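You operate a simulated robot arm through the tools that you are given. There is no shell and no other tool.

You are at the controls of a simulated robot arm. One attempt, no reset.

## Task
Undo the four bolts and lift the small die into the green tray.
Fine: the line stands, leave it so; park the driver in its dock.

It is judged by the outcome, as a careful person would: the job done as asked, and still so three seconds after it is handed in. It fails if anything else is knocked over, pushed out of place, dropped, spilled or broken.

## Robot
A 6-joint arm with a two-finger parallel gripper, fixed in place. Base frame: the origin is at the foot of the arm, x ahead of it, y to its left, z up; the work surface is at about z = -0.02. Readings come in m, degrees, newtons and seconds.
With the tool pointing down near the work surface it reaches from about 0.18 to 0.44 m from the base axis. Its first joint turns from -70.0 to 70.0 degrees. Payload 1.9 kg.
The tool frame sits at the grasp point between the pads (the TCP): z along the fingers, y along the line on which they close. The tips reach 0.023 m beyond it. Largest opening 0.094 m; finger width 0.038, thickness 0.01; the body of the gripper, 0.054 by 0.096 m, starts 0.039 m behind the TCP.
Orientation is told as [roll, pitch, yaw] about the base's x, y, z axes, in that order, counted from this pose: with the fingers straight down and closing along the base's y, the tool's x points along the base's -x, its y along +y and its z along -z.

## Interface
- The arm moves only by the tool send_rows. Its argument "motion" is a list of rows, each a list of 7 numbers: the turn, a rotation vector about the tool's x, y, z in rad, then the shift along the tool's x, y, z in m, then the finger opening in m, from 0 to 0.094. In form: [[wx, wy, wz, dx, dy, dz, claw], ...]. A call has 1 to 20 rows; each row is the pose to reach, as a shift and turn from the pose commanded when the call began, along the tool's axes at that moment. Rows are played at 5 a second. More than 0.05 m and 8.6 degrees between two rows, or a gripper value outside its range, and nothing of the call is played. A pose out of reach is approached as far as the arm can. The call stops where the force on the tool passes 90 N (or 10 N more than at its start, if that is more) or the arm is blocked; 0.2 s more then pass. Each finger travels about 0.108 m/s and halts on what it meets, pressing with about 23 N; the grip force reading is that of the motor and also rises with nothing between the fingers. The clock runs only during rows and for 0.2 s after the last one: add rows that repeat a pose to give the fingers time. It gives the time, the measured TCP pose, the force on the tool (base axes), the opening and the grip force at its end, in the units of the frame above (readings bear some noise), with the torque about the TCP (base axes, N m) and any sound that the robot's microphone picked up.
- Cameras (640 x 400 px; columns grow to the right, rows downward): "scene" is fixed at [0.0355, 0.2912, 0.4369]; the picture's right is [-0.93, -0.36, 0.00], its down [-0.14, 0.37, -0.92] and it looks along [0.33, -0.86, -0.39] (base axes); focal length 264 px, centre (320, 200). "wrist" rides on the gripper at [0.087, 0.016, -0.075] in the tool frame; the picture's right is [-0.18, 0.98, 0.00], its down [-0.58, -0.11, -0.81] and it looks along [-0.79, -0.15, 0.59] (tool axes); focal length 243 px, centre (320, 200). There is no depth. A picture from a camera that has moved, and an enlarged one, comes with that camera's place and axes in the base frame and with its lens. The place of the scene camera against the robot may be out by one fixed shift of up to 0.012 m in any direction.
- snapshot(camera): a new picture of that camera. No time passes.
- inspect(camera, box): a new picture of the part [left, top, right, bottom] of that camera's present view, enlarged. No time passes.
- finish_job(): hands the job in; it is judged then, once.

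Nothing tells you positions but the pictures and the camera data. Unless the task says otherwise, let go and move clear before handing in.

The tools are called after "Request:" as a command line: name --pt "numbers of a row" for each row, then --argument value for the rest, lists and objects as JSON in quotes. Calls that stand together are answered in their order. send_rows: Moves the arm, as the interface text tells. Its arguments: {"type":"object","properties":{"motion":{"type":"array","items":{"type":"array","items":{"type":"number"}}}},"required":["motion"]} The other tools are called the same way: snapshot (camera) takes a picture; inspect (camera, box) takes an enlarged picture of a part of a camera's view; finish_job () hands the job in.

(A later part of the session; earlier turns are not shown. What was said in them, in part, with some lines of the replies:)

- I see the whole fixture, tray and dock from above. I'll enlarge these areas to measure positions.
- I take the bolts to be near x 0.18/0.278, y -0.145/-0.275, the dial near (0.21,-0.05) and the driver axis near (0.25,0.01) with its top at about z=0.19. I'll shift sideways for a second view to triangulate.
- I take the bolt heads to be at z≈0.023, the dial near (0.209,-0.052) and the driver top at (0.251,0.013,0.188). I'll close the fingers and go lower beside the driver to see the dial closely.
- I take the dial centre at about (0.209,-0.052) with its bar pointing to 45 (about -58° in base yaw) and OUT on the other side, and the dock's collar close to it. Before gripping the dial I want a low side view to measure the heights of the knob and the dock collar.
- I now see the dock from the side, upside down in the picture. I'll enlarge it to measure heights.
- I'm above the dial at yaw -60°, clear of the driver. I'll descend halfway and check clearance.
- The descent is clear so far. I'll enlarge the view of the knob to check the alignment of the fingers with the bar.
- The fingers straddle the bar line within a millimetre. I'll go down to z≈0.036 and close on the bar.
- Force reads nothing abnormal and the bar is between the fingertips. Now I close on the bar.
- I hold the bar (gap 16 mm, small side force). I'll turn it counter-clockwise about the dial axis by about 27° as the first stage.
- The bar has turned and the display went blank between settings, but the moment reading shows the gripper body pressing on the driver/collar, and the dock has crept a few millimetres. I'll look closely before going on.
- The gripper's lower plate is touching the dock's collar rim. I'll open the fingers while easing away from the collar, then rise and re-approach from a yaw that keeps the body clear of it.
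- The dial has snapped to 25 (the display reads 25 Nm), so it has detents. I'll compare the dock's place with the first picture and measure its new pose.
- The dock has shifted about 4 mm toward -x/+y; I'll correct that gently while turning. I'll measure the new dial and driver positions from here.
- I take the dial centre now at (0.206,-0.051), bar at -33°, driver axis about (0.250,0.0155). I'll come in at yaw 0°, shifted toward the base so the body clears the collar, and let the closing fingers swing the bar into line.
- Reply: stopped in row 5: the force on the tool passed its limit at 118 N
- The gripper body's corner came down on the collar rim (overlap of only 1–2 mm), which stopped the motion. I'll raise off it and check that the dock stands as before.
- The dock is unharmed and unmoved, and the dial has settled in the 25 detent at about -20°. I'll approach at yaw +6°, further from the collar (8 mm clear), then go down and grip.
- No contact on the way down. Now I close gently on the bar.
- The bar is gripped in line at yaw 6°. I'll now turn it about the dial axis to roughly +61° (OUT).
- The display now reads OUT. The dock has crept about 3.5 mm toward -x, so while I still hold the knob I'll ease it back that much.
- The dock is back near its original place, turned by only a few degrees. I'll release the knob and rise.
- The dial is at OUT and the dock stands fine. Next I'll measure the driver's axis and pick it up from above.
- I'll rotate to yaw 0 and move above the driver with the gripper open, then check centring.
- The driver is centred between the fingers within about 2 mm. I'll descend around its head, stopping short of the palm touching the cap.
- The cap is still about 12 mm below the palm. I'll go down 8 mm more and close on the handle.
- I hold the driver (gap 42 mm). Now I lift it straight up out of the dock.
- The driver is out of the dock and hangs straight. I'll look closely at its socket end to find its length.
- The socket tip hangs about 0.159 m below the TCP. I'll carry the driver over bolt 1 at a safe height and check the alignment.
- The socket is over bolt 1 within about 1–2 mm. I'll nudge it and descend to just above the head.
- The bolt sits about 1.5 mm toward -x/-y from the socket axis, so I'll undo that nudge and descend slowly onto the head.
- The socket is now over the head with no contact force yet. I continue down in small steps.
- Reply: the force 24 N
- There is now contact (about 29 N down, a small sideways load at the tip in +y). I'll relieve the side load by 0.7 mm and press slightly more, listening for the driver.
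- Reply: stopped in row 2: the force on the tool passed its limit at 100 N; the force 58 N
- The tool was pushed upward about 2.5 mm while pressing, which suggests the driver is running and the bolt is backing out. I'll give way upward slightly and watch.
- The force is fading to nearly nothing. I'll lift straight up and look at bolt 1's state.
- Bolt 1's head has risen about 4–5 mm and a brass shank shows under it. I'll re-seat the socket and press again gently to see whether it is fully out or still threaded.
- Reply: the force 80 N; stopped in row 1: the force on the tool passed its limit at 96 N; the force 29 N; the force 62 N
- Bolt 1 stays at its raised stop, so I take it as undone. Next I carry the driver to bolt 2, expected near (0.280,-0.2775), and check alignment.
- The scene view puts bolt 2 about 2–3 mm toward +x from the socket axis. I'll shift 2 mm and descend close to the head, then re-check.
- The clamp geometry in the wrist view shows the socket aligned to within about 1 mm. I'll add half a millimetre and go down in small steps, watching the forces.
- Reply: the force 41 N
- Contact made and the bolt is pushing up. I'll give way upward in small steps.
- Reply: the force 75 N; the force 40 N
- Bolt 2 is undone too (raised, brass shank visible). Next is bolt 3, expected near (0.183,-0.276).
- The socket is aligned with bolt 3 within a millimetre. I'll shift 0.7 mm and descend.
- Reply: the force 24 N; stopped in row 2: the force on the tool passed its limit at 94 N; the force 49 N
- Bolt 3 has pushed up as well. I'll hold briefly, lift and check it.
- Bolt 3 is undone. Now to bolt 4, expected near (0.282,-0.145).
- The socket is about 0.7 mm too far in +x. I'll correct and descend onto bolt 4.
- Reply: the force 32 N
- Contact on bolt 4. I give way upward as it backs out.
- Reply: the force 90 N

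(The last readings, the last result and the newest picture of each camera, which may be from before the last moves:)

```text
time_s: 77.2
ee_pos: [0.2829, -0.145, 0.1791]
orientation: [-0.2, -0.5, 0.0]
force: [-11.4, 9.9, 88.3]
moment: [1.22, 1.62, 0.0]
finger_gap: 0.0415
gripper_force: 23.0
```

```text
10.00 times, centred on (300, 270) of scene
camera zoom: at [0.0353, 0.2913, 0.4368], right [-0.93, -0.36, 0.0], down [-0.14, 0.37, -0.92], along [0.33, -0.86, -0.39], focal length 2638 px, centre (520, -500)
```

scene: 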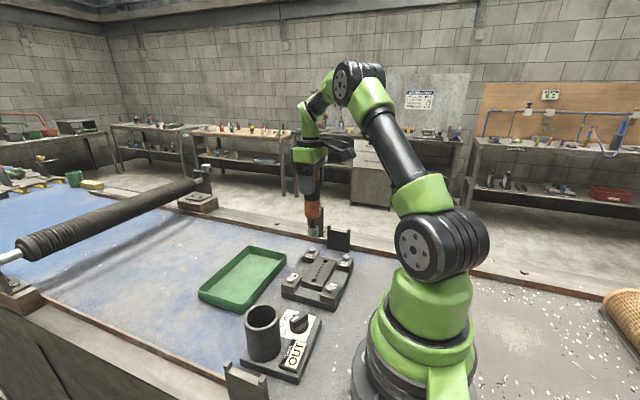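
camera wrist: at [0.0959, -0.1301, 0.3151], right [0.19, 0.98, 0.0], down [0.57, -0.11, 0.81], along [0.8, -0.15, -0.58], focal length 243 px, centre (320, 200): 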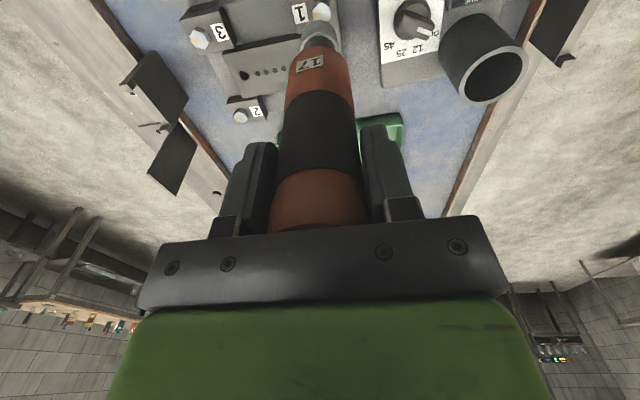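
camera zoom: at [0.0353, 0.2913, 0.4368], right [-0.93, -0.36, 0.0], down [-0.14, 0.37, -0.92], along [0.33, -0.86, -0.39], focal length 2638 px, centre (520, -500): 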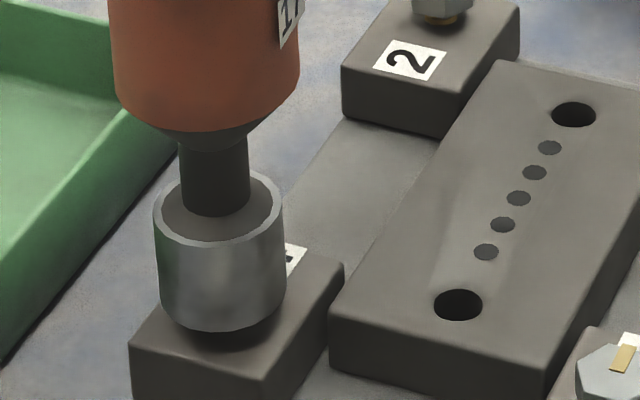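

Request:
send_rows --pt "0 0 0 0 0 -0.002 0.02" --pt "0 0 0 0 0 -0.003 0.02" --pt "0 0 0 0 0 -0.004 0.02" --pt "0 0 0 0 0 -0.015 0.02" --pt "0 0 0 0 0 -0.04 0.02" --pt "0 0 0 0 0 -0.07 0.02" --pt "0 0 0 0 0 -0.1 0.02" --pt "0 0 0 0 0 -0.1 0.02"

Request:
inspect --camera "scene" --box '[270, 235, 360, 315]'

Request:
snapshot --camera "scene"

Request:
snapshot --camera "wrist"

```text
time_s: 79.0
ee_pos: [0.283, -0.1431, 0.277]
orientation: [-0.1, -0.2, 0.0]
force: [0.2, 0.3, -5.9]
moment: [-0.02, 0.02, 0.02]
finger_gap: 0.0412
gripper_force: 23.0
```

```text
5.00 times, centred on (315, 275) of scene
camera zoom: at [0.0355, 0.2912, 0.4369], right [-0.93, -0.36, 0.0], down [-0.14, 0.37, -0.92], along [0.33, -0.86, -0.39], focal length 1319 px, centre (345, -175)
```

zoom: 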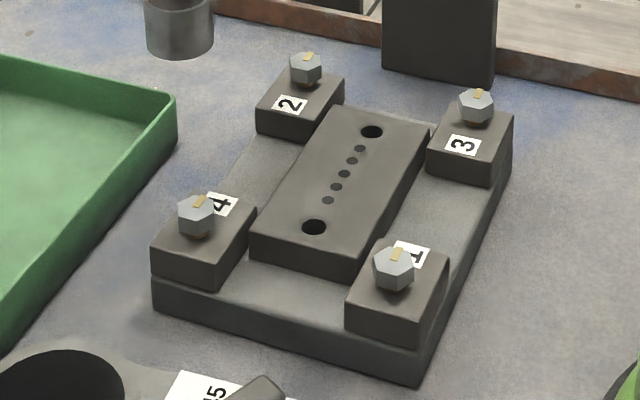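

```text
taken
```

scene: 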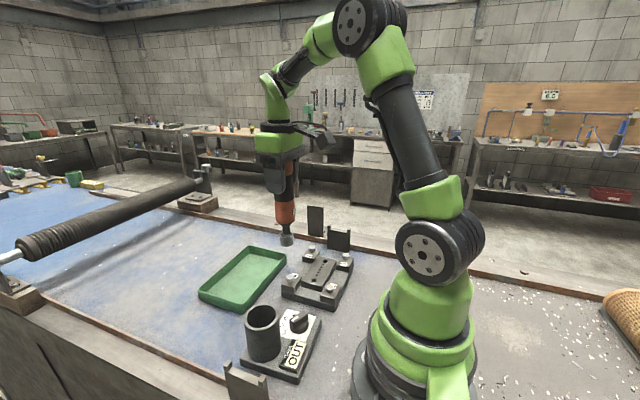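

```text
taken
camera wrist: at [0.1971, -0.1278, 0.3501], right [0.18, 0.98, 0.0], down [0.58, -0.11, 0.81], along [0.79, -0.15, -0.59], focal length 243 px, centre (320, 200)
```

wrist: 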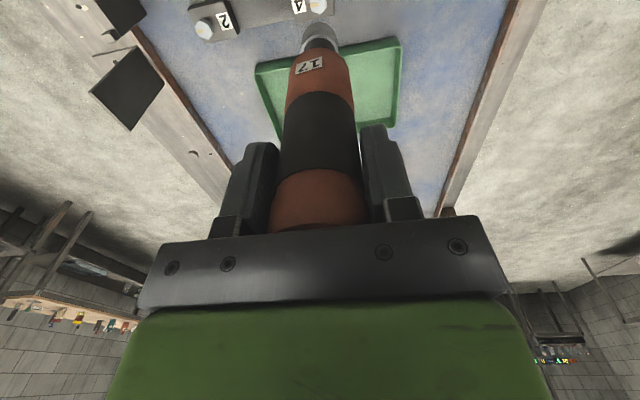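

All four bolts are raised and undone. I'll carry the driver back over its dock and check the socket against the collar's hole before lowering.

Request:
send_rows --pt "0 0 0 0.003 0.016 0 0.02" --pt "0 0 0 0.009 0.046 0 0.02" --pt "0 0 0 0.016 0.08 0 0.02" --pt "0 0 0 0.023 0.114 0 0.02" --pt "0 0 0 0.029 0.144 0 0.02" --pt "0 0 0 0.0318 0.157 0 0.02" --pt "0 0 0 0.0318 0.157 0 0.02"

Request:
inspect --camera "wrist" --box '[260, 0, 380, 100]'

Request:
inspect --camera "scene" --box '[210, 230, 310, 370]'

```text
time_s: 80.6
ee_pos: [0.2513, 0.0121, 0.2763]
orientation: [-0.1, -0.1, 0.0]
force: [-1.8, 0.4, -4.7]
moment: [-0.04, 0.0, 0.02]
finger_gap: 0.0415
gripper_force: 23.2
```

```text
4.00 times, centred on (320, 50) of wrist
camera zoom: at [0.1639, 0.0272, 0.3488], right [0.18, 0.98, 0.0], down [0.58, -0.11, 0.81], along [0.79, -0.15, -0.59], focal length 970 px, centre (320, 800)
```

zoom: 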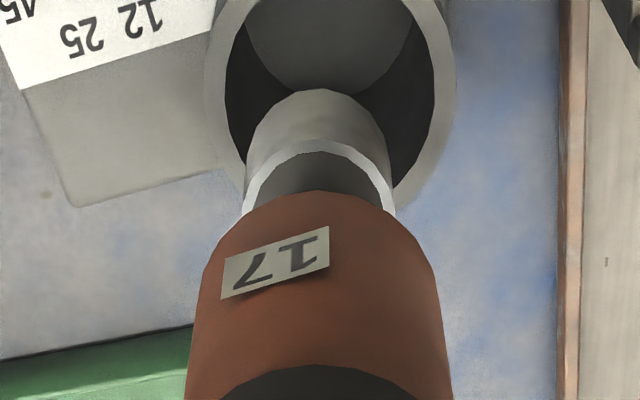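

```text
2.86 times, centred on (260, 300) of scene
camera zoom: at [0.0355, 0.2913, 0.4369], right [-0.93, -0.36, 0.0], down [-0.14, 0.37, -0.92], along [0.33, -0.86, -0.39], focal length 754 px, centre (491, -86)
```

zoom: 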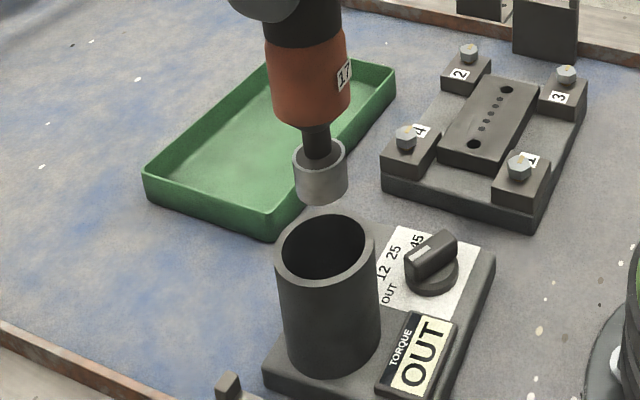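

The hole lies about 3 mm to +y of the socket. I'll shift and lower to just above the collar, then check again.

Request:
send_rows --pt "0 0 0 -0.0008 0.0028 0.0 0.02" --pt "0 0 0 -0.0008 0.0028 0.015 0.02" --pt "0 0 0 -0.0008 0.0028 0.03 0.02" --pt "0 0 0 -0.0008 0.0028 0.03 0.02"

Request:
inspect --camera "wrist" --box '[260, 0, 380, 100]'

Request:
inspect --camera "scene" --box '[220, 260, 300, 350]'

```text
time_s: 81.6
ee_pos: [0.2507, 0.0152, 0.2465]
orientation: [-0.1, -0.1, 0.1]
force: [-0.2, -0.5, -5.0]
moment: [-0.05, -0.01, -0.03]
finger_gap: 0.0413
gripper_force: 22.3
```

```text
4.00 times, centred on (320, 50) of wrist
camera zoom: at [0.1647, 0.0302, 0.3196], right [0.18, 0.98, 0.0], down [0.58, -0.11, 0.81], along [0.79, -0.15, -0.59], focal length 970 px, centre (320, 800)
```

zoom: 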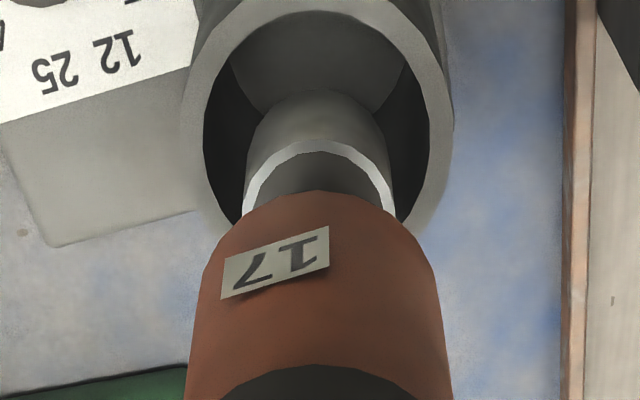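

```text
4.44 times, centred on (260, 305) of scene
camera zoom: at [0.0355, 0.2912, 0.4369], right [-0.93, -0.36, 0.0], down [-0.14, 0.37, -0.92], along [0.33, -0.86, -0.39], focal length 1173 px, centre (587, -267)
```

zoom: 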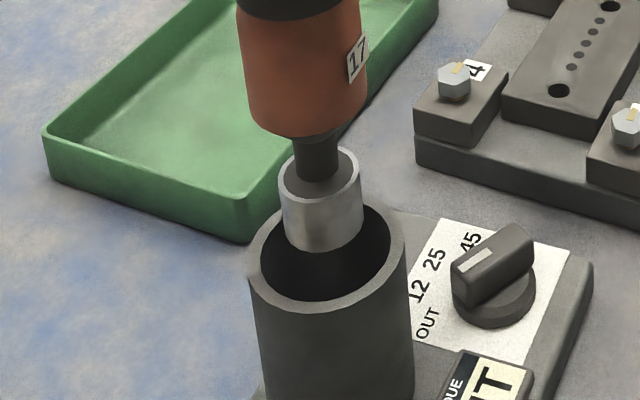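

The alignment is within about 1–1.5 mm. I'll shift slightly and lower the socket into the collar, stopping before the handle reaches the rim.

Request:
send_rows --pt "0 0 0 0.001 -0.0004 0.01 0.02" --pt "0 0 0 0.001 -0.0004 0.02 0.02" --pt "0 0 0 0.001 -0.0004 0.032 0.02" --pt "0 0 0 0.001 -0.0004 0.042 0.02" --pt "0 0 0 0.001 -0.0004 0.042 0.02"

Request:
inspect --camera "wrist" --box '[260, 0, 380, 100]'

Request:
inspect --camera "scene" --box '[220, 260, 300, 350]'

```text
time_s: 82.8
ee_pos: [0.2504, 0.0163, 0.2024]
orientation: [0.0, -0.1, 0.0]
force: [0.2, -0.1, -5.1]
moment: [0.0, -0.06, -0.02]
finger_gap: 0.0416
gripper_force: 23.5
```

```text
4.00 times, centred on (320, 50) of wrist
camera zoom: at [0.1643, 0.0305, 0.2758], right [0.18, 0.98, 0.0], down [0.58, -0.11, 0.81], along [0.79, -0.15, -0.59], focal length 970 px, centre (320, 800)
```

zoom: 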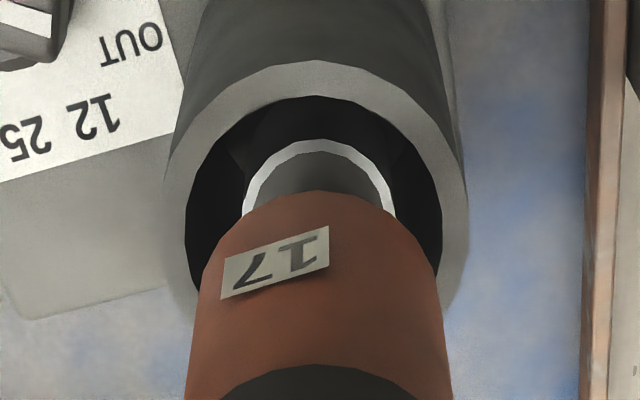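

```text
4.44 times, centred on (260, 305) of scene
camera zoom: at [0.0355, 0.2912, 0.4369], right [-0.93, -0.36, 0.0], down [-0.14, 0.37, -0.92], along [0.33, -0.86, -0.39], focal length 1173 px, centre (587, -267)
```

zoom: 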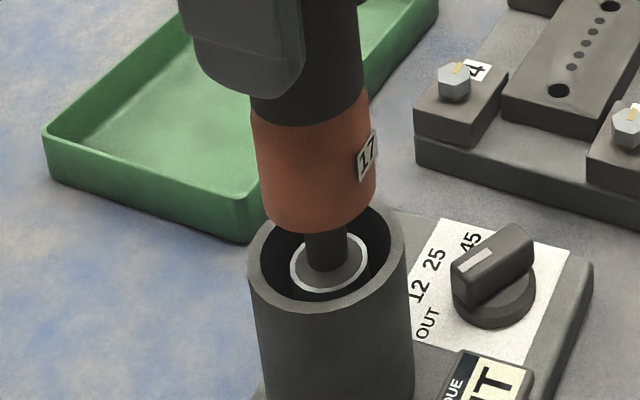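

The socket is inside the collar and the handle looks centred to about 1 mm. I'll trim 1 mm in -y and lower slowly.

Request:
send_rows --pt "0 0 0 0 -0.001 0.006 0.02" --pt "0 0 0 0 -0.001 0.012 0.02" --pt "0 0 0 0 -0.001 0.018 0.02" --pt "0 0 0 0 -0.001 0.022 0.02"

Request:
inspect --camera "wrist" --box '[260, 0, 380, 100]'

Request:
inspect --camera "scene" --box '[220, 260, 300, 350]'

```text
time_s: 83.8
ee_pos: [0.2502, 0.0125, 0.1814]
orientation: [-0.1, -0.1, 0.1]
force: [-0.7, 0.6, -5.3]
moment: [0.0, 0.01, 0.04]
finger_gap: 0.0414
gripper_force: 23.0
```

```text
4.00 times, centred on (320, 50) of wrist
camera zoom: at [0.1637, 0.0282, 0.254], right [0.18, 0.98, 0.0], down [0.58, -0.11, 0.81], along [0.79, -0.15, -0.59], focal length 970 px, centre (320, 800)
```

zoom: 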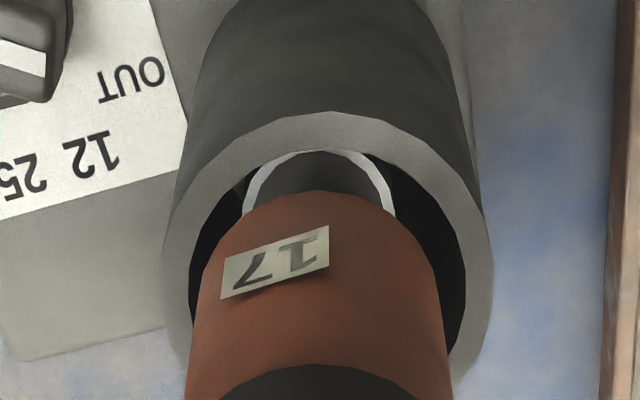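

```text
4.44 times, centred on (260, 305) of scene
camera zoom: at [0.0355, 0.2912, 0.4369], right [-0.93, -0.36, 0.0], down [-0.14, 0.37, -0.92], along [0.33, -0.86, -0.39], focal length 1173 px, centre (587, -267)
```

zoom: 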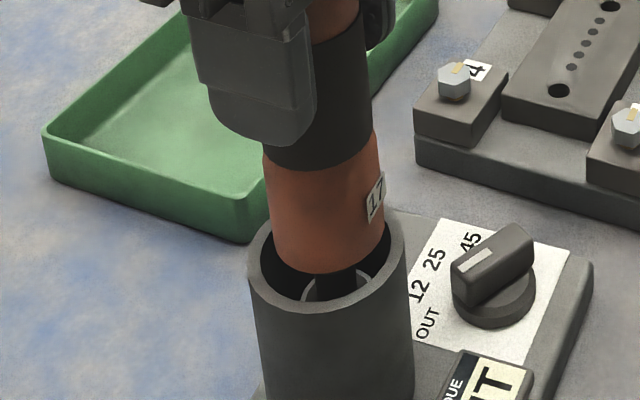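

Request:
send_rows --pt "0 0 0 0 0.0009 0.004 0.02" --pt "0 0 0 0 0.0009 0.009 0.02" --pt "0 0 0 0 0.0009 0.014 0.02" --pt "0 0 0 0 0.0009 0.019 0.02"

Request:
inspect --camera "scene" --box '[220, 240, 340, 390]'

Request:
snapshot --camera "wrist"

```text
time_s: 84.8
ee_pos: [0.2498, 0.0146, 0.1621]
orientation: [0.0, 0.0, 0.0]
force: [0.4, -0.2, -4.7]
moment: [-0.03, -0.02, -0.01]
finger_gap: 0.0415
gripper_force: 23.1
```

```text
2.67 times, centred on (280, 315) of scene
camera zoom: at [0.0355, 0.2912, 0.4369], right [-0.93, -0.36, 0.0], down [-0.14, 0.37, -0.92], along [0.33, -0.86, -0.39], focal length 704 px, centre (427, -107)
```

zoom: 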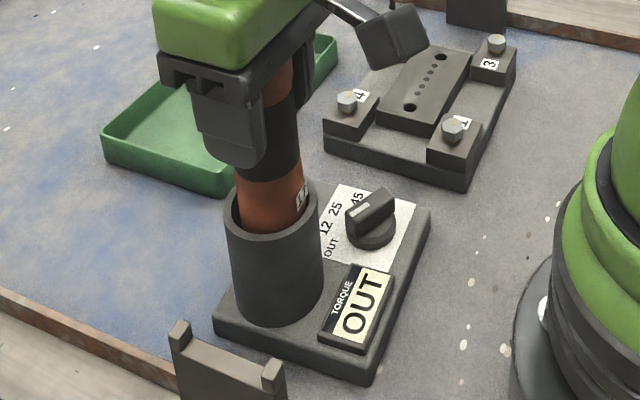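

```text
taken
camera wrist: at [0.1634, 0.0297, 0.2353], right [0.18, 0.98, 0.0], down [0.58, -0.11, 0.81], along [0.79, -0.15, -0.59], focal length 243 px, centre (320, 200)
```

wrist: 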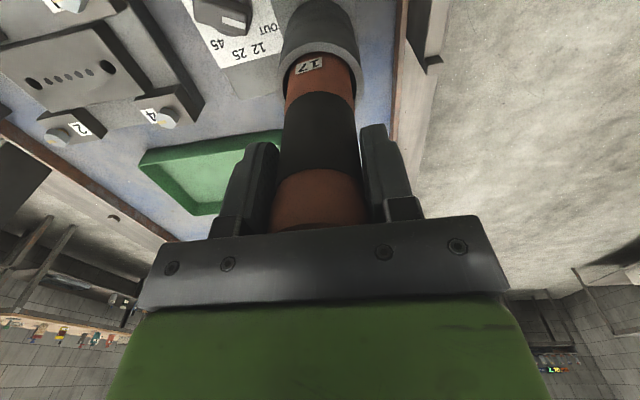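

It slides in freely. I continue in small steps until it bottoms out.

Request:
send_rows --pt "0 0 0 0 0 0.0015 0.02" --pt "0 0 0 0 0 0.003 0.02" --pt "0 0 0 0 0 0.0045 0.02"

Request:
send_rows --pt "0 0 0 0 0 0.001 0.02" --pt "0 0 0 0 0 0.002 0.02"

```text
time_s: 85.6
ee_pos: [0.2505, 0.0153, 0.1569]
orientation: [-0.2, -0.1, 0.1]
force: [0.0, 0.3, -5.7]
moment: [-0.01, -0.01, 0.01]
finger_gap: 0.0418
gripper_force: 23.6
```

```text
time_s: 86.2
ee_pos: [0.2502, 0.0152, 0.1549]
orientation: [-0.2, -0.1, 0.0]
force: [0.1, -0.1, -4.8]
moment: [0.03, 0.0, -0.02]
finger_gap: 0.0416
gripper_force: 23.0
```

Request:
send_rows --pt "0 0 0 0 0 0.001 0.02" --pt "0 0 0 0 0 0.002 0.02"

Request:
send_rows --pt "0 0 0 0 0 0.001 0.02"

```text
time_s: 86.8
ee_pos: [0.2493, 0.0155, 0.153]
orientation: [-0.2, -0.1, 0.0]
force: [0.0, 0.8, -6.5]
moment: [0.0, 0.0, 0.01]
finger_gap: 0.0415
gripper_force: 23.1
```

```text
time_s: 87.2
ee_pos: [0.25, 0.0159, 0.1536]
orientation: [0.0, -0.2, 0.0]
force: [-4.6, 3.1, 27.0]
moment: [0.46, 0.34, -0.04]
finger_gap: 0.0414
gripper_force: 22.5
```

The driver has bottomed in its dock. I'll relax the downward load, open, and rise clear.

Request:
send_rows --pt "0 0 0 0 0 -0.001 0.02" --pt "0 0 0 0 0 -0.001 0.05" --pt "0 0 0 0 0 -0.001 0.08" --pt "0 0 0 0 0 -0.001 0.094" --pt "0 0 0 0 0 -0.001 0.094" --pt "0 0 0 0 0 -0.02 0.094" --pt "0 0 0 0 0 -0.05 0.094" --pt "0 0 0 0 0 -0.09 0.094" --pt "0 0 0 0 0 -0.13 0.094" --pt "0 0 0 0 0 -0.15 0.094"

Request:
snapshot --camera "wrist"

Request:
snapshot --camera "scene"

Request:
inspect --camera "scene" --box '[220, 240, 340, 400]'

```text
time_s: 89.4
ee_pos: [0.2472, 0.0144, 0.3043]
orientation: [-0.1, -0.1, 0.2]
force: [0.7, 0.5, -0.4]
moment: [0.06, -0.02, 0.0]
finger_gap: 0.0943
gripper_force: 0.1
```

```text
taken
camera wrist: at [0.1615, 0.0297, 0.3772], right [0.18, 0.98, 0.0], down [0.58, -0.11, 0.81], along [0.79, -0.15, -0.59], focal length 243 px, centre (320, 200)
```

wrist: 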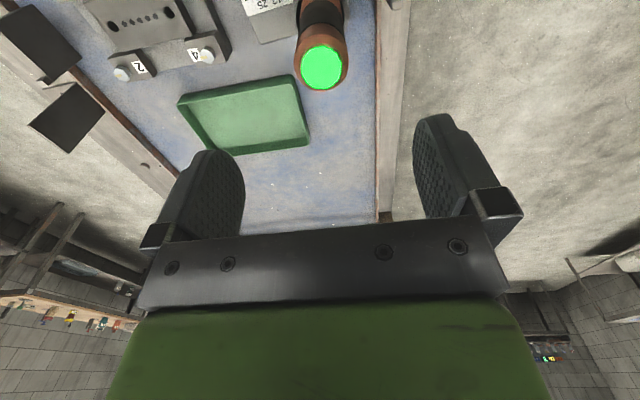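

```text
taken
```

scene: 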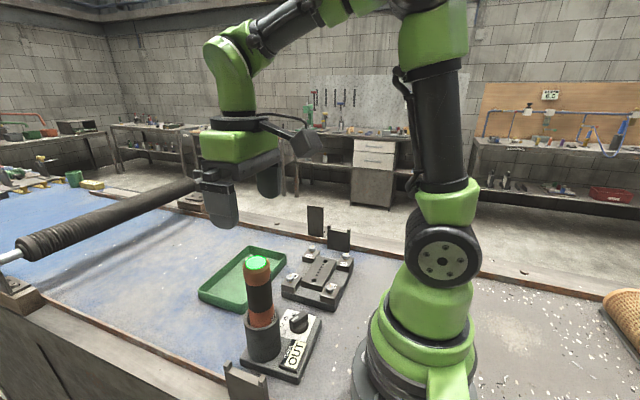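

```text
2.50 times, centred on (280, 320) of scene
camera zoom: at [0.0355, 0.2912, 0.4369], right [-0.93, -0.36, 0.0], down [-0.14, 0.37, -0.92], along [0.33, -0.86, -0.39], focal length 660 px, centre (420, -100)
```

zoom: 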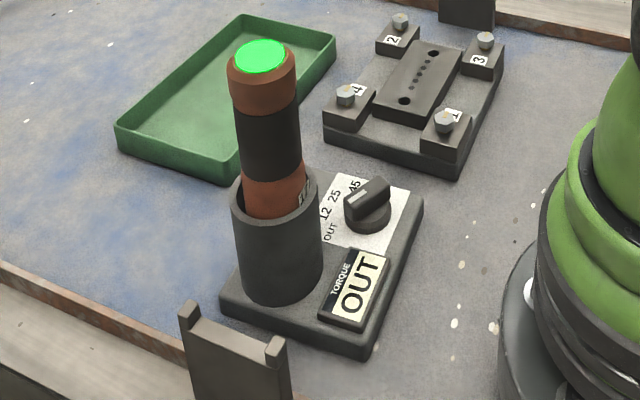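

The driver is parked and its cap shows green, so the undoing is confirmed. I take the die at centre (0.2285,-0.2115), about 0.053 × 0.109 m, top z≈0.0175; I'll turn to yaw -90° so the fingers close across its narrow side, and move above it.

Request:
send_rows --pt "0 0 0.121 0.0015 -0.0174 0 0.094" --pt "0 0 0.242 0.003 -0.0348 0 0.094" --pt "0 0 0.363 0.0046 -0.0522 0 0.094" --pt "0 0 0.483 0.0062 -0.0695 0 0.094" --pt "0 0 0.604 0.0077 -0.0869 0 0.094" --pt "0 0 0.725 0.0092 -0.1043 0 0.094" --pt "0 0 0.846 0.0108 -0.1217 0 0.094" --pt "0 0 0.967 0.0123 -0.1391 0.01 0.094" --pt "0 0 1.087 0.0138 -0.1565 0.02 0.094" --pt "0 0 1.208 0.0154 -0.1738 0.035 0.094" --pt "0 0 1.329 0.0169 -0.1912 0.05 0.094" --pt "0 0 1.45 0.0185 -0.2086 0.067 0.094" --pt "0 0 1.571 0.02 -0.226 0.084 0.094" --pt "0 0 1.571 0.02 -0.226 0.084 0.094"

Request:
snapshot --camera "wrist"

Request:
snapshot --camera "scene"

```text
time_s: 92.4
ee_pos: [0.2308, -0.2125, 0.2195]
orientation: [0.0, -0.1, -90.1]
force: [0.5, -0.1, -0.2]
moment: [-0.02, 0.0, -0.02]
finger_gap: 0.094
gripper_force: 0.1
```

```text
taken
camera wrist: at [0.2467, -0.1266, 0.2922], right [0.98, -0.19, 0.0], down [-0.11, -0.58, 0.81], along [-0.15, -0.79, -0.59], focal length 243 px, centre (320, 200)
```

wrist: 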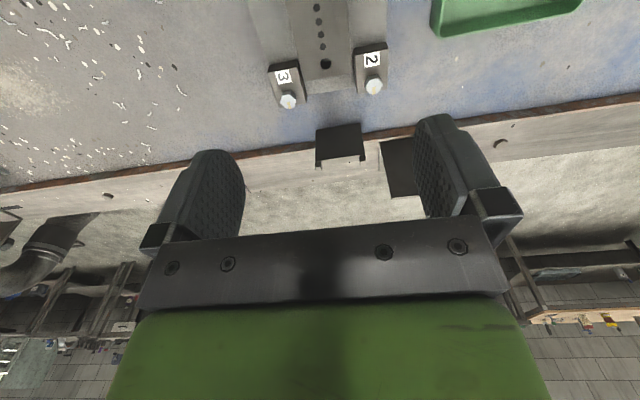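

```text
taken
```

scene: 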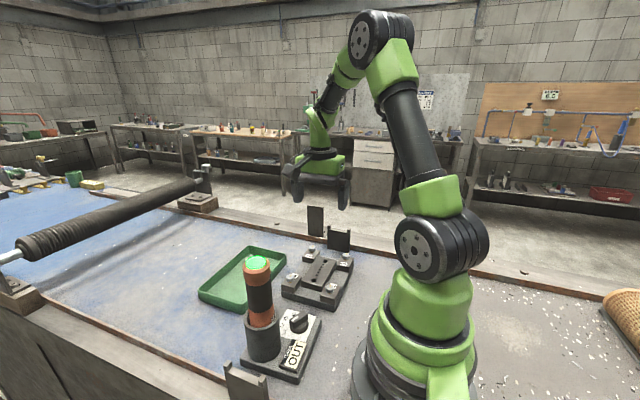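

Request:
inspect --camera "wrist" --box '[250, 0, 400, 115]'

Request:
inspect --camera "scene" --box '[275, 240, 365, 315]'

```text
3.48 times, centred on (325, 58) of wrist
camera zoom: at [0.2467, -0.1266, 0.2922], right [0.98, -0.19, 0.0], down [-0.11, -0.58, 0.81], along [-0.15, -0.79, -0.59], focal length 844 px, centre (303, 696)
```

zoom: 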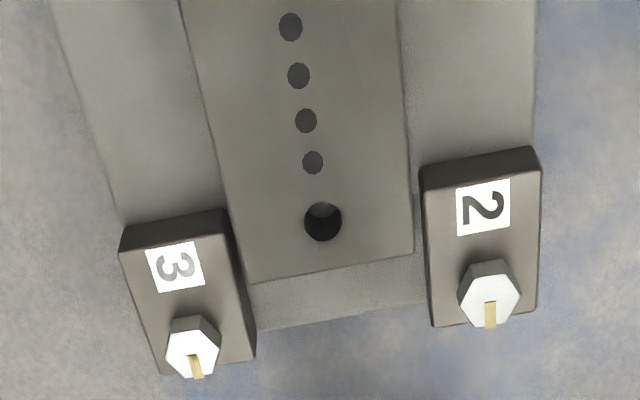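

```text
5.33 times, centred on (320, 278) of scene
camera zoom: at [0.0355, 0.2912, 0.4369], right [-0.93, -0.36, 0.0], down [-0.14, 0.37, -0.92], along [0.33, -0.86, -0.39], focal length 1407 px, centre (320, -213)
```

zoom: 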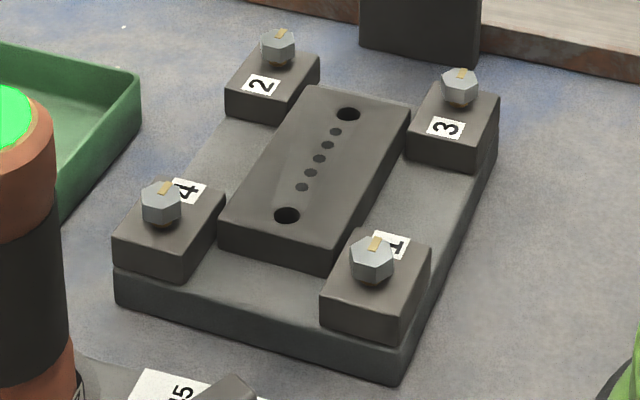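

The die lies square to the axes with its centre about 3 mm to +y of the TCP. I'll shift, descend with the fingers open to 0.078 between the clamps, and check.

Request:
send_rows --pt "0 0 0 0.003 -0.0009 0.02 0.078" --pt "0 0 0 0.003 -0.0009 0.06 0.078" --pt "0 0 0 0.003 -0.0009 0.1 0.078" --pt "0 0 0 0.003 -0.0009 0.135 0.078" --pt "0 0 0 0.003 -0.0009 0.155 0.078" --pt "0 0 0 0.003 -0.0009 0.155 0.078"

Request:
snapshot --camera "wrist"

Request:
inspect --camera "scene" --box '[275, 220, 365, 315]'

```text
time_s: 93.8
ee_pos: [0.2319, -0.2086, 0.0635]
orientation: [0.1, -0.1, -90.1]
force: [0.0, -0.7, 0.1]
moment: [-0.01, 0.04, -0.01]
finger_gap: 0.0778
gripper_force: 0.1
```

```text
taken
camera wrist: at [0.2469, -0.1234, 0.1367], right [0.98, -0.18, 0.0], down [-0.11, -0.58, 0.81], along [-0.15, -0.79, -0.59], focal length 243 px, centre (320, 200)
```

wrist: 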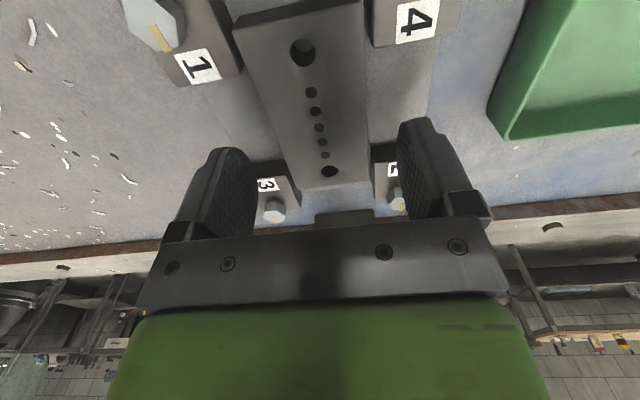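

```text
4.21 times, centred on (320, 268) of scene
camera zoom: at [0.0355, 0.2912, 0.4369], right [-0.93, -0.36, 0.0], down [-0.14, 0.37, -0.92], along [0.33, -0.86, -0.39], focal length 1111 px, centre (320, -84)
```

zoom: 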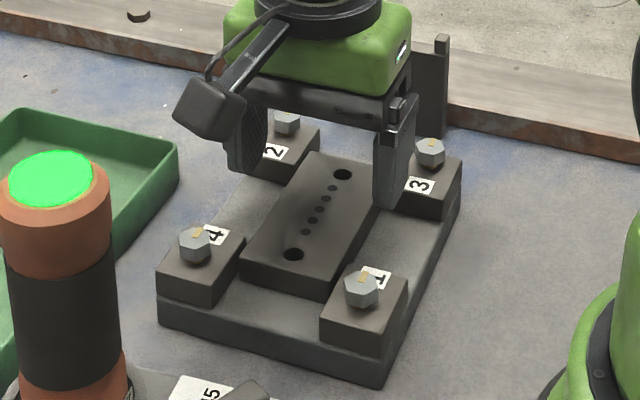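

The fingers straddle the die exactly at its centre hole, clear of the clamps. I'll go down to z≈0.028 and close.

Request:
send_rows --pt "0 0 0 0 0 0.012 0.078" --pt "0 0 0 0 0 0.022 0.078" --pt "0 0 0 0 0 0.03 0.078" --pt "0 0 0 0 0 0.0345 0.078" --pt "0 0 0 0 0 0.0345 0.078"

Request:
inspect --camera "scene" --box '[275, 220, 365, 315]'

Request:
snapshot --camera "wrist"

```text
time_s: 95.0
ee_pos: [0.2296, -0.2095, 0.0295]
orientation: [0.1, -0.1, -89.9]
force: [-0.2, 1.2, -0.6]
moment: [0.02, 0.01, 0.0]
finger_gap: 0.0778
gripper_force: 0.0
```

```text
4.21 times, centred on (320, 268) of scene
camera zoom: at [0.0355, 0.2912, 0.4369], right [-0.93, -0.36, 0.0], down [-0.14, 0.37, -0.92], along [0.33, -0.86, -0.39], focal length 1111 px, centre (320, -84)
```

zoom: 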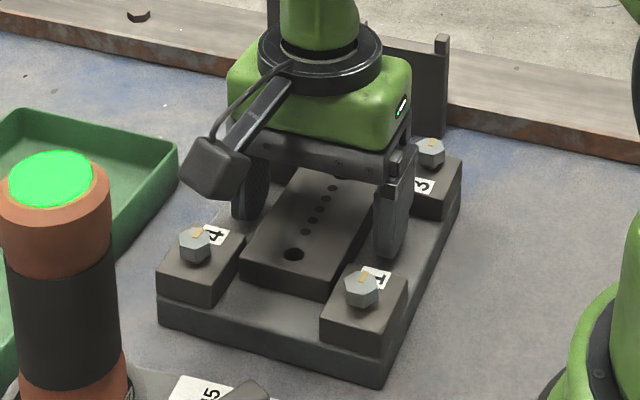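

```text
taken
camera wrist: at [0.2459, -0.1234, 0.1024], right [0.98, -0.18, 0.0], down [-0.11, -0.58, 0.81], along [-0.15, -0.79, -0.59], focal length 243 px, centre (320, 200)
```

wrist: 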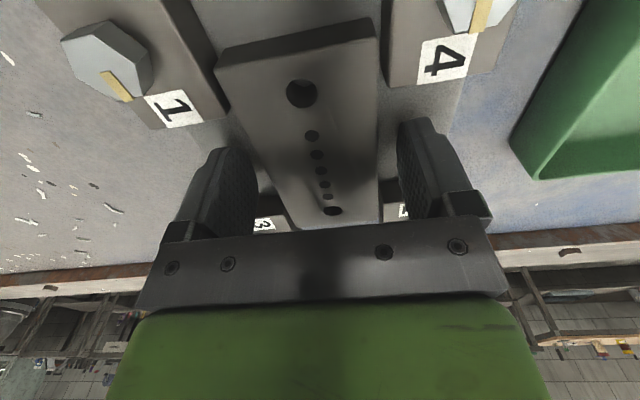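

Request:
send_rows --pt "0 0 0 0 0 0 0.068" --pt "0 0 0 0 0 0 0.06" --pt "0 0 0 0 0 0 0.055" --pt "0 0 0 0 0 0 0.045" --pt "0 0 0 0 0 0 0.035" --pt "0 0 0 0 0 0 0.035"

Request:
inspect --camera "scene" --box '[275, 220, 365, 315]'

```text
time_s: 96.4
ee_pos: [0.2301, -0.2088, 0.0295]
orientation: [0.0, -0.2, -90.0]
force: [3.3, 0.4, -0.6]
moment: [-0.02, 0.0, 0.0]
finger_gap: 0.0559
gripper_force: 22.6
```

```text
4.21 times, centred on (320, 268) of scene
camera zoom: at [0.0355, 0.2912, 0.4369], right [-0.93, -0.36, 0.0], down [-0.14, 0.37, -0.92], along [0.33, -0.86, -0.39], focal length 1111 px, centre (320, -84)
```

zoom: 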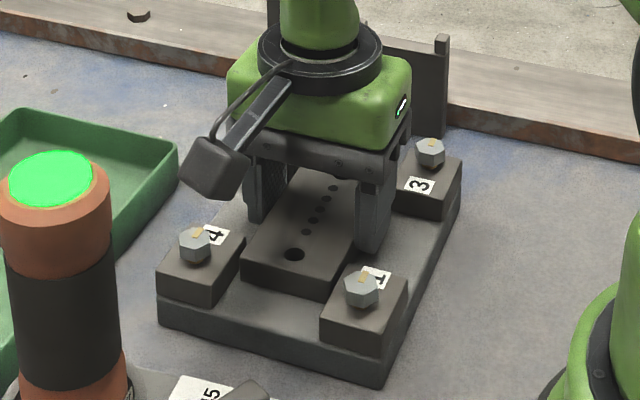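

I hold the die (gap 56 mm). I'll lift a few millimetres first and check that it comes free.

Request:
send_rows --pt "0 0 0 0 0 -0.002 0.035" --pt "0 0 0 0 0 -0.004 0.035" --pt "0 0 0 0 0 -0.007 0.035" --pt "0 0 0 0 0 -0.01 0.035"

Request:
inspect --camera "scene" --box '[275, 220, 365, 315]'

```text
time_s: 97.4
ee_pos: [0.2296, -0.2083, 0.0393]
orientation: [0.2, 0.0, -90.1]
force: [0.1, 0.0, -6.0]
moment: [0.04, 0.03, 0.04]
finger_gap: 0.0557
gripper_force: 23.6
```

```text
4.21 times, centred on (320, 268) of scene
camera zoom: at [0.0355, 0.2912, 0.4369], right [-0.93, -0.36, 0.0], down [-0.14, 0.37, -0.92], along [0.33, -0.86, -0.39], focal length 1111 px, centre (320, -84)
```

zoom: 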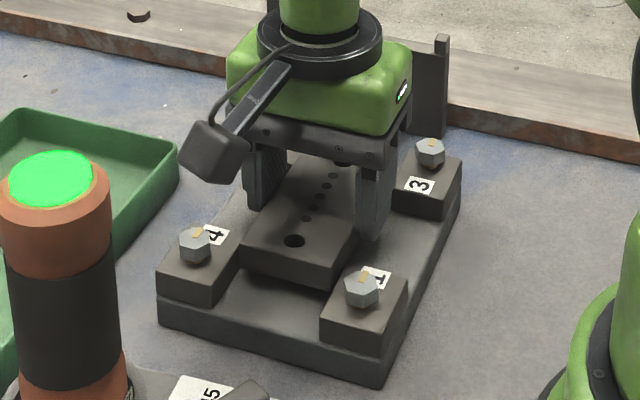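

The die comes free (weight about 6 N). I'll lift it clear of the clamps, then carry it over the tray.

Request:
send_rows --pt "0 0 0 0 0 -0.02 0.035" --pt "0 0 0 0 0 -0.05 0.035" --pt "0 0 0 0 0 -0.08 0.035" --pt "0 0 0 0 0 -0.095 0.035" --pt "0 0 0 0.01 0.026 -0.095 0.035" --pt "0 0 0 0.024 0.06 -0.095 0.035" --pt "0 0 0 0.038 0.095 -0.095 0.035" --pt "0 0 0 0.052 0.13 -0.095 0.035" --pt "0 0 0 0.063 0.158 -0.095 0.035" --pt "0 0 0 0.069 0.173 -0.095 0.035" --pt "0 0 0 0.069 0.173 -0.095 0.035"

Request:
snapshot --camera "wrist"

Request:
snapshot --camera "scene"

Request:
inspect --camera "scene" --box '[180, 190, 320, 320]'

```text
time_s: 99.8
ee_pos: [0.4014, -0.1395, 0.1321]
orientation: [0.0, 0.0, -90.1]
force: [0.9, -0.4, -4.9]
moment: [-0.03, 0.04, -0.03]
finger_gap: 0.0557
gripper_force: 23.4
```

```text
taken
camera wrist: at [0.4181, -0.0543, 0.2068], right [0.98, -0.18, 0.0], down [-0.11, -0.58, 0.81], along [-0.15, -0.79, -0.59], focal length 243 px, centre (320, 200)
```

wrist: 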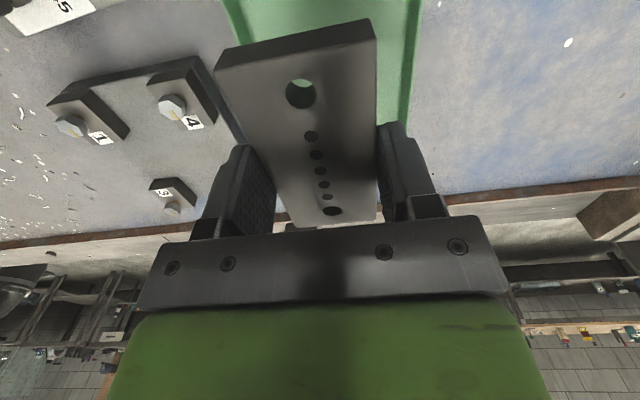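

```text
taken
```

scene: 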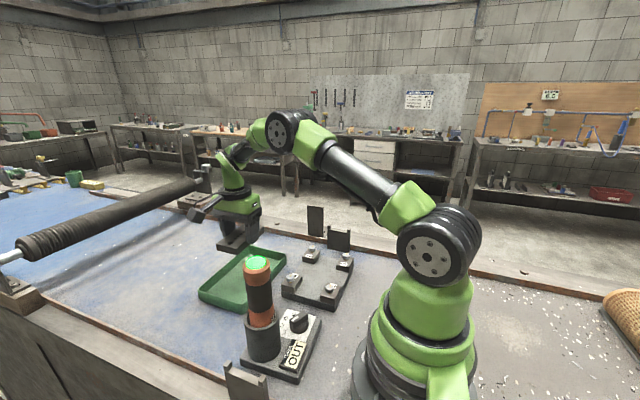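

```text
3.08 times, centred on (250, 255) of scene
camera zoom: at [0.0355, 0.2912, 0.4369], right [-0.93, -0.36, 0.0], down [-0.14, 0.37, -0.92], along [0.33, -0.86, -0.39], focal length 812 px, centre (535, 31)
```

zoom: 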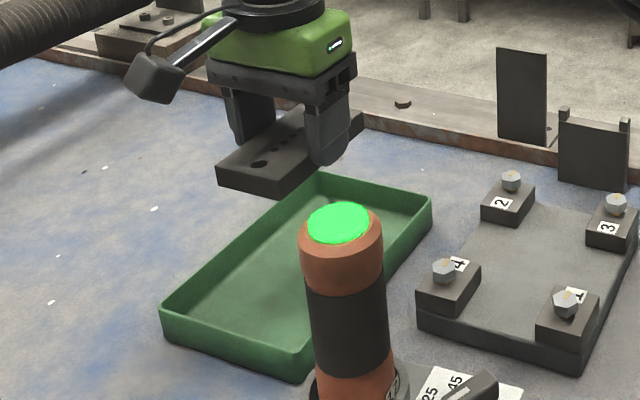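

The die hangs over the tray, well inside its rim. I'll lower it toward the floor of the tray.

Request:
send_rows --pt "0 0 0 0 0 0.02 0.035" --pt "0 0 0 0 0 0.045 0.035" --pt "0 0 0 0 0 0.07 0.035" --pt "0 0 0 0 0 0.09 0.035" --pt "0 0 0 0 0 0.105 0.035" --pt "0 0 0 0 0 0.105 0.035"

Request:
snapshot --camera "wrist"

Request:
inspect --camera "scene" --box '[180, 190, 320, 320]'

```text
time_s: 101.2
ee_pos: [0.4029, -0.1398, 0.0295]
orientation: [0.0, -0.1, -90.1]
force: [0.4, -0.3, -5.0]
moment: [0.02, -0.01, 0.01]
finger_gap: 0.0558
gripper_force: 22.1
```

```text
taken
camera wrist: at [0.419, -0.054, 0.1015], right [0.98, -0.18, 0.0], down [-0.11, -0.58, 0.81], along [-0.15, -0.79, -0.59], focal length 243 px, centre (320, 200)
```

wrist: 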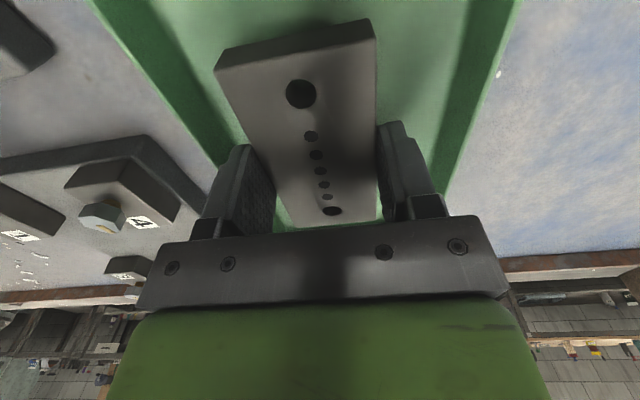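

```text
3.08 times, centred on (250, 255) of scene
camera zoom: at [0.0355, 0.2912, 0.4369], right [-0.93, -0.36, 0.0], down [-0.14, 0.37, -0.92], along [0.33, -0.86, -0.39], focal length 812 px, centre (535, 31)
```

zoom: 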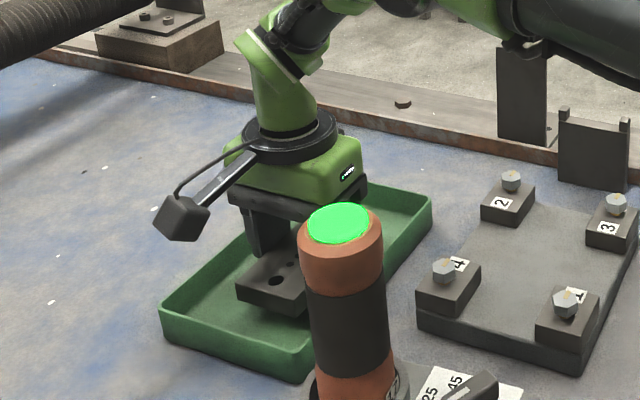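

Request:
send_rows --pt "0 0 0 0 0 0.004 0.035" --pt "0 0 0 0 0 0.008 0.035" --pt "0 0 0 0 0 0.011 0.035" --pt "0 0 0 0 0 0.013 0.035" --pt "0 0 0 0 0 0.0145 0.035"

Request:
send_rows --pt "0 0 0 0 0 0.0007 0.035" --pt "0 0 0 0 0 0.0014 0.035"

```text
time_s: 102.4
ee_pos: [0.4033, -0.1382, 0.0152]
orientation: [0.0, -0.1, -90.0]
force: [-0.3, -0.1, -5.9]
moment: [-0.03, 0.01, 0.03]
finger_gap: 0.0556
gripper_force: 23.2
```

```text
time_s: 103.0
ee_pos: [0.4033, -0.1394, 0.0117]
orientation: [0.1, 0.0, -90.1]
force: [-0.2, -0.1, -5.4]
moment: [0.03, -0.01, 0.01]
finger_gap: 0.0558
gripper_force: 22.8
```

Request:
send_rows --pt "0 0 0 0 0 0.0007 0.035" --pt "0 0 0 0 0 0.0014 0.035"

Request:
send_rows --pt "0 0 0 0 0 0.0007 0.035" --pt "0 0 0 0 0 0.0014 0.035"

```text
time_s: 103.6
ee_pos: [0.4026, -0.1386, 0.0125]
orientation: [0.2, -0.1, -90.0]
force: [0.3, 0.2, -5.7]
moment: [0.01, -0.02, 0.0]
finger_gap: 0.0559
gripper_force: 23.3
```

```text
time_s: 104.2
ee_pos: [0.4021, -0.1397, 0.011]
orientation: [0.1, -0.1, -90.0]
force: [0.1, -0.1, -4.2]
moment: [-0.07, 0.05, 0.01]
finger_gap: 0.0557
gripper_force: 23.3
```

Request:
send_rows --pt "0 0 0 0 0 0.0007 0.035" --pt "0 0 0 0 0 0.0014 0.035"

Request:
inspect --camera "scene" --box '[180, 220, 300, 320]'

Request:
snapshot --camera "wrist"

```text
time_s: 104.8
ee_pos: [0.4031, -0.1386, 0.0109]
orientation: [0.3, -0.1, -90.0]
force: [-5.5, 2.0, 17.7]
moment: [0.05, 0.28, -0.15]
finger_gap: 0.0562
gripper_force: 23.6
```

```text
4.00 times, centred on (240, 270) of scene
camera zoom: at [0.0354, 0.2913, 0.4368], right [-0.93, -0.36, 0.0], down [-0.14, 0.37, -0.92], along [0.33, -0.86, -0.39], focal length 1055 px, centre (640, -80)
```

zoom: 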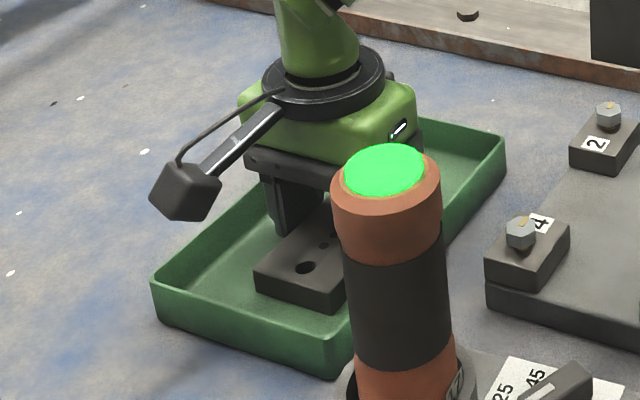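

```text
taken
camera wrist: at [0.4193, -0.054, 0.084], right [0.98, -0.18, 0.0], down [-0.11, -0.58, 0.81], along [-0.15, -0.79, -0.59], focal length 243 px, centre (320, 200)
```

wrist: 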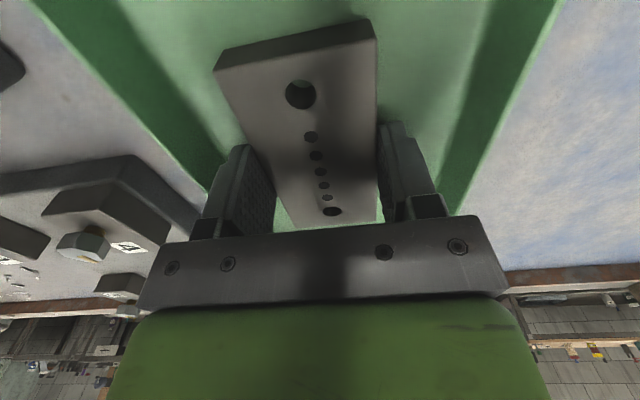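

The die rests on the tray floor. I'll ease off, open a little (staying clear of the tray wall), and rise straight up.

Request:
send_rows --pt "0 0 0 0 0 -0.001 0.035" --pt "0 0 0 0 0 -0.001 0.058" --pt "0 0 0 0 0 -0.001 0.063" --pt "0 0 0 0 0 -0.001 0.066" --pt "0 0 0 0 0 -0.001 0.066"

Request:
snapshot --camera "wrist"

```text
time_s: 106.0
ee_pos: [0.4034, -0.1385, 0.0106]
orientation: [0.1, -0.1, -90.0]
force: [0.9, -0.5, -0.5]
moment: [-0.02, 0.02, -0.03]
finger_gap: 0.066
gripper_force: 0.0
```

```text
taken
camera wrist: at [0.4189, -0.0538, 0.0841], right [0.98, -0.18, 0.0], down [-0.11, -0.58, 0.81], along [-0.15, -0.79, -0.59], focal length 243 px, centre (320, 200)
```

wrist: 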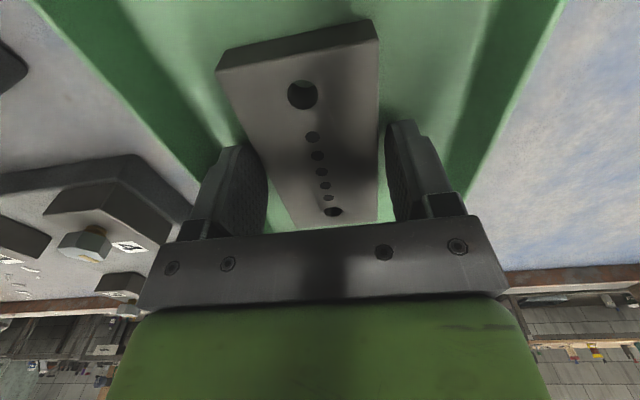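

The die is released and flat in the tray with no contact forces. I'll rise straight up and move clear.

Request:
send_rows --pt "0 0 0 0 0 -0.01 0.066" --pt "0 0 0 0 0 -0.03 0.066" --pt "0 0 0 0 0 -0.06 0.066" --pt "0 0 0 0 0 -0.1 0.066" --pt "0 0 0 0 0 -0.145 0.08" --pt "0 0 0 0 0 -0.19 0.08" --pt "0 0 0 0 0 -0.235 0.08" --pt "0 0 0 0 -0.04 -0.27 0.08" --pt "0 0 0 0 -0.08 -0.3 0.08" --pt "0 0 0 0 -0.08 -0.3 0.08"

Request:
snapshot --camera "scene"

Request:
snapshot --camera "wrist"

Request:
inspect --camera "scene" --box '[180, 220, 360, 390]'

```text
refused: row 8 steps farther than a row can; nothing moved
```

```text
taken
```

scene: 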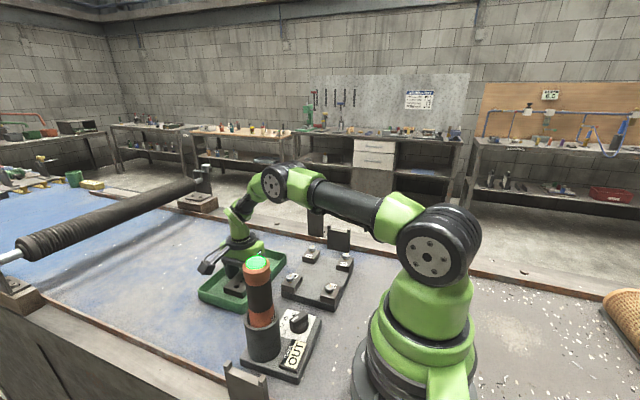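

```text
taken
camera wrist: at [0.4189, -0.0538, 0.0841], right [0.98, -0.18, 0.0], down [-0.11, -0.58, 0.81], along [-0.15, -0.79, -0.59], focal length 243 px, centre (320, 200)
```

wrist: 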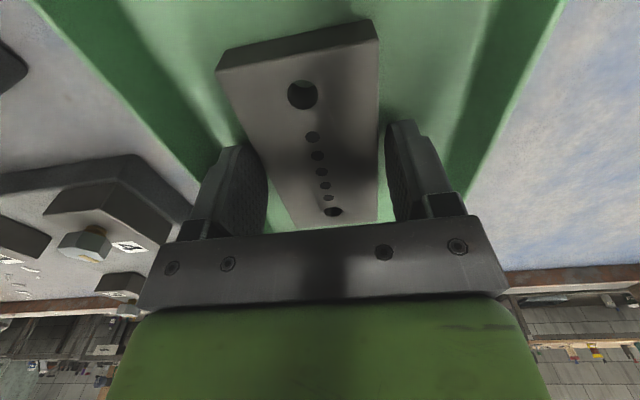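

```text
2.35 times, centred on (270, 305) of scene
camera zoom: at [0.0355, 0.2912, 0.4369], right [-0.93, -0.36, 0.0], down [-0.14, 0.37, -0.92], along [0.33, -0.86, -0.39], focal length 621 px, centre (438, -47)
```

zoom: 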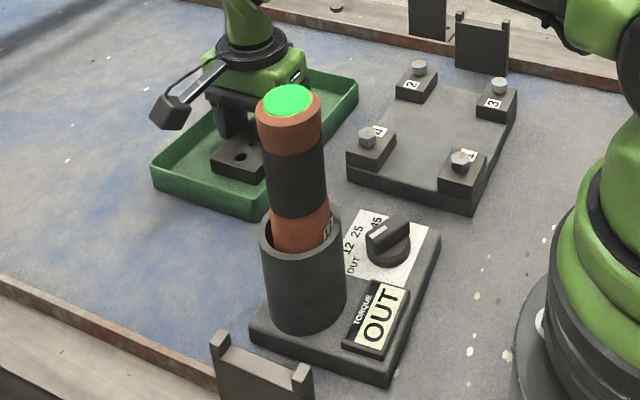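

A step was too long, so nothing moved. I'll resend with shorter steps: straight up, then back toward the base.

Request:
send_rows --pt "0 0 0 0 0 -0.01 0.066" --pt "0 0 0 0 0 -0.03 0.066" --pt "0 0 0 0 0 -0.06 0.066" --pt "0 0 0 0 0 -0.095 0.066" --pt "0 0 0 0 0 -0.13 0.08" --pt "0 0 0 0 0 -0.17 0.08" --pt "0 0 0 0 0 -0.21 0.08" --pt "0 0 0 0 0 -0.25 0.08" --pt "0 0 0 0 -0.03 -0.28 0.08" --pt "0 0 0 0 -0.06 -0.3 0.08" --pt "0 0 0 0 -0.06 -0.3 0.08"

Request:
snapshot --camera "scene"

Request:
snapshot --camera "wrist"

Request:
inspect --camera "scene" --box '[180, 220, 360, 390]'

```text
time_s: 108.4
ee_pos: [0.3432, -0.1406, 0.312]
orientation: [0.1, 0.1, -90.0]
force: [0.2, 0.2, -0.6]
moment: [-0.01, -0.04, 0.0]
finger_gap: 0.0799
gripper_force: 0.0
```

```text
taken
```

scene: 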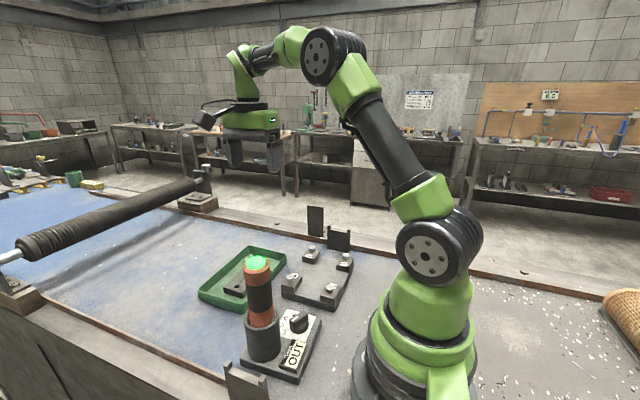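

```text
taken
camera wrist: at [0.3595, -0.0547, 0.3851], right [0.98, -0.18, 0.0], down [-0.11, -0.58, 0.81], along [-0.15, -0.79, -0.59], focal length 243 px, centre (320, 200)
```

wrist: 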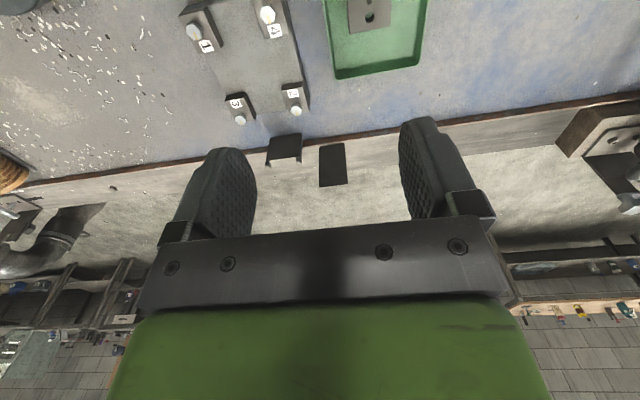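

```text
2.35 times, centred on (270, 305) of scene
camera zoom: at [0.0355, 0.2912, 0.4369], right [-0.93, -0.36, 0.0], down [-0.14, 0.37, -0.92], along [0.33, -0.86, -0.39], focal length 621 px, centre (438, -47)
```

zoom: 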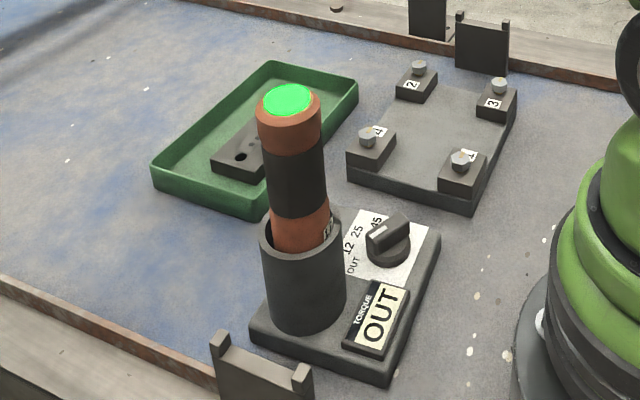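

The die lies flat in the green tray, all four bolts stand raised, and the driver is back in its dock with a green cap. The fixture and tray have not moved, and I did nothing to the line. The arm is clear, so I hand the job in.

Request:
finish_job

```text
The job is handed in.
```

The four bolts are undone, the small die is in the green tray, and the driver is parked in its dock. I handed the job in; no verdict came back.

- **Bolts:** All four heads stand raised about 4–5 mm with the brass shank showing. I pressed bolt 1 again and it did not rise further. The driver's cap showed green once it was back in its dock.
- **Die:** It lies flat on the tray floor, well inside the rim. The tray and the fixture plate look to be in their original places.
- **Dial:** I turned the dock's dial from 45 to OUT, and the display confirmed it. It is still at OUT.
- **Dock disturbed:** While turning the dial, the gripper body pressed on the dock's collar, once with about 118 N. The dock crept about 4 mm and I eased it back. It is still turned by about 3–4°, and its corners are up to about 5 mm from where they began.
- **Line:** I left it stopped and did not touch anything belonging to it.
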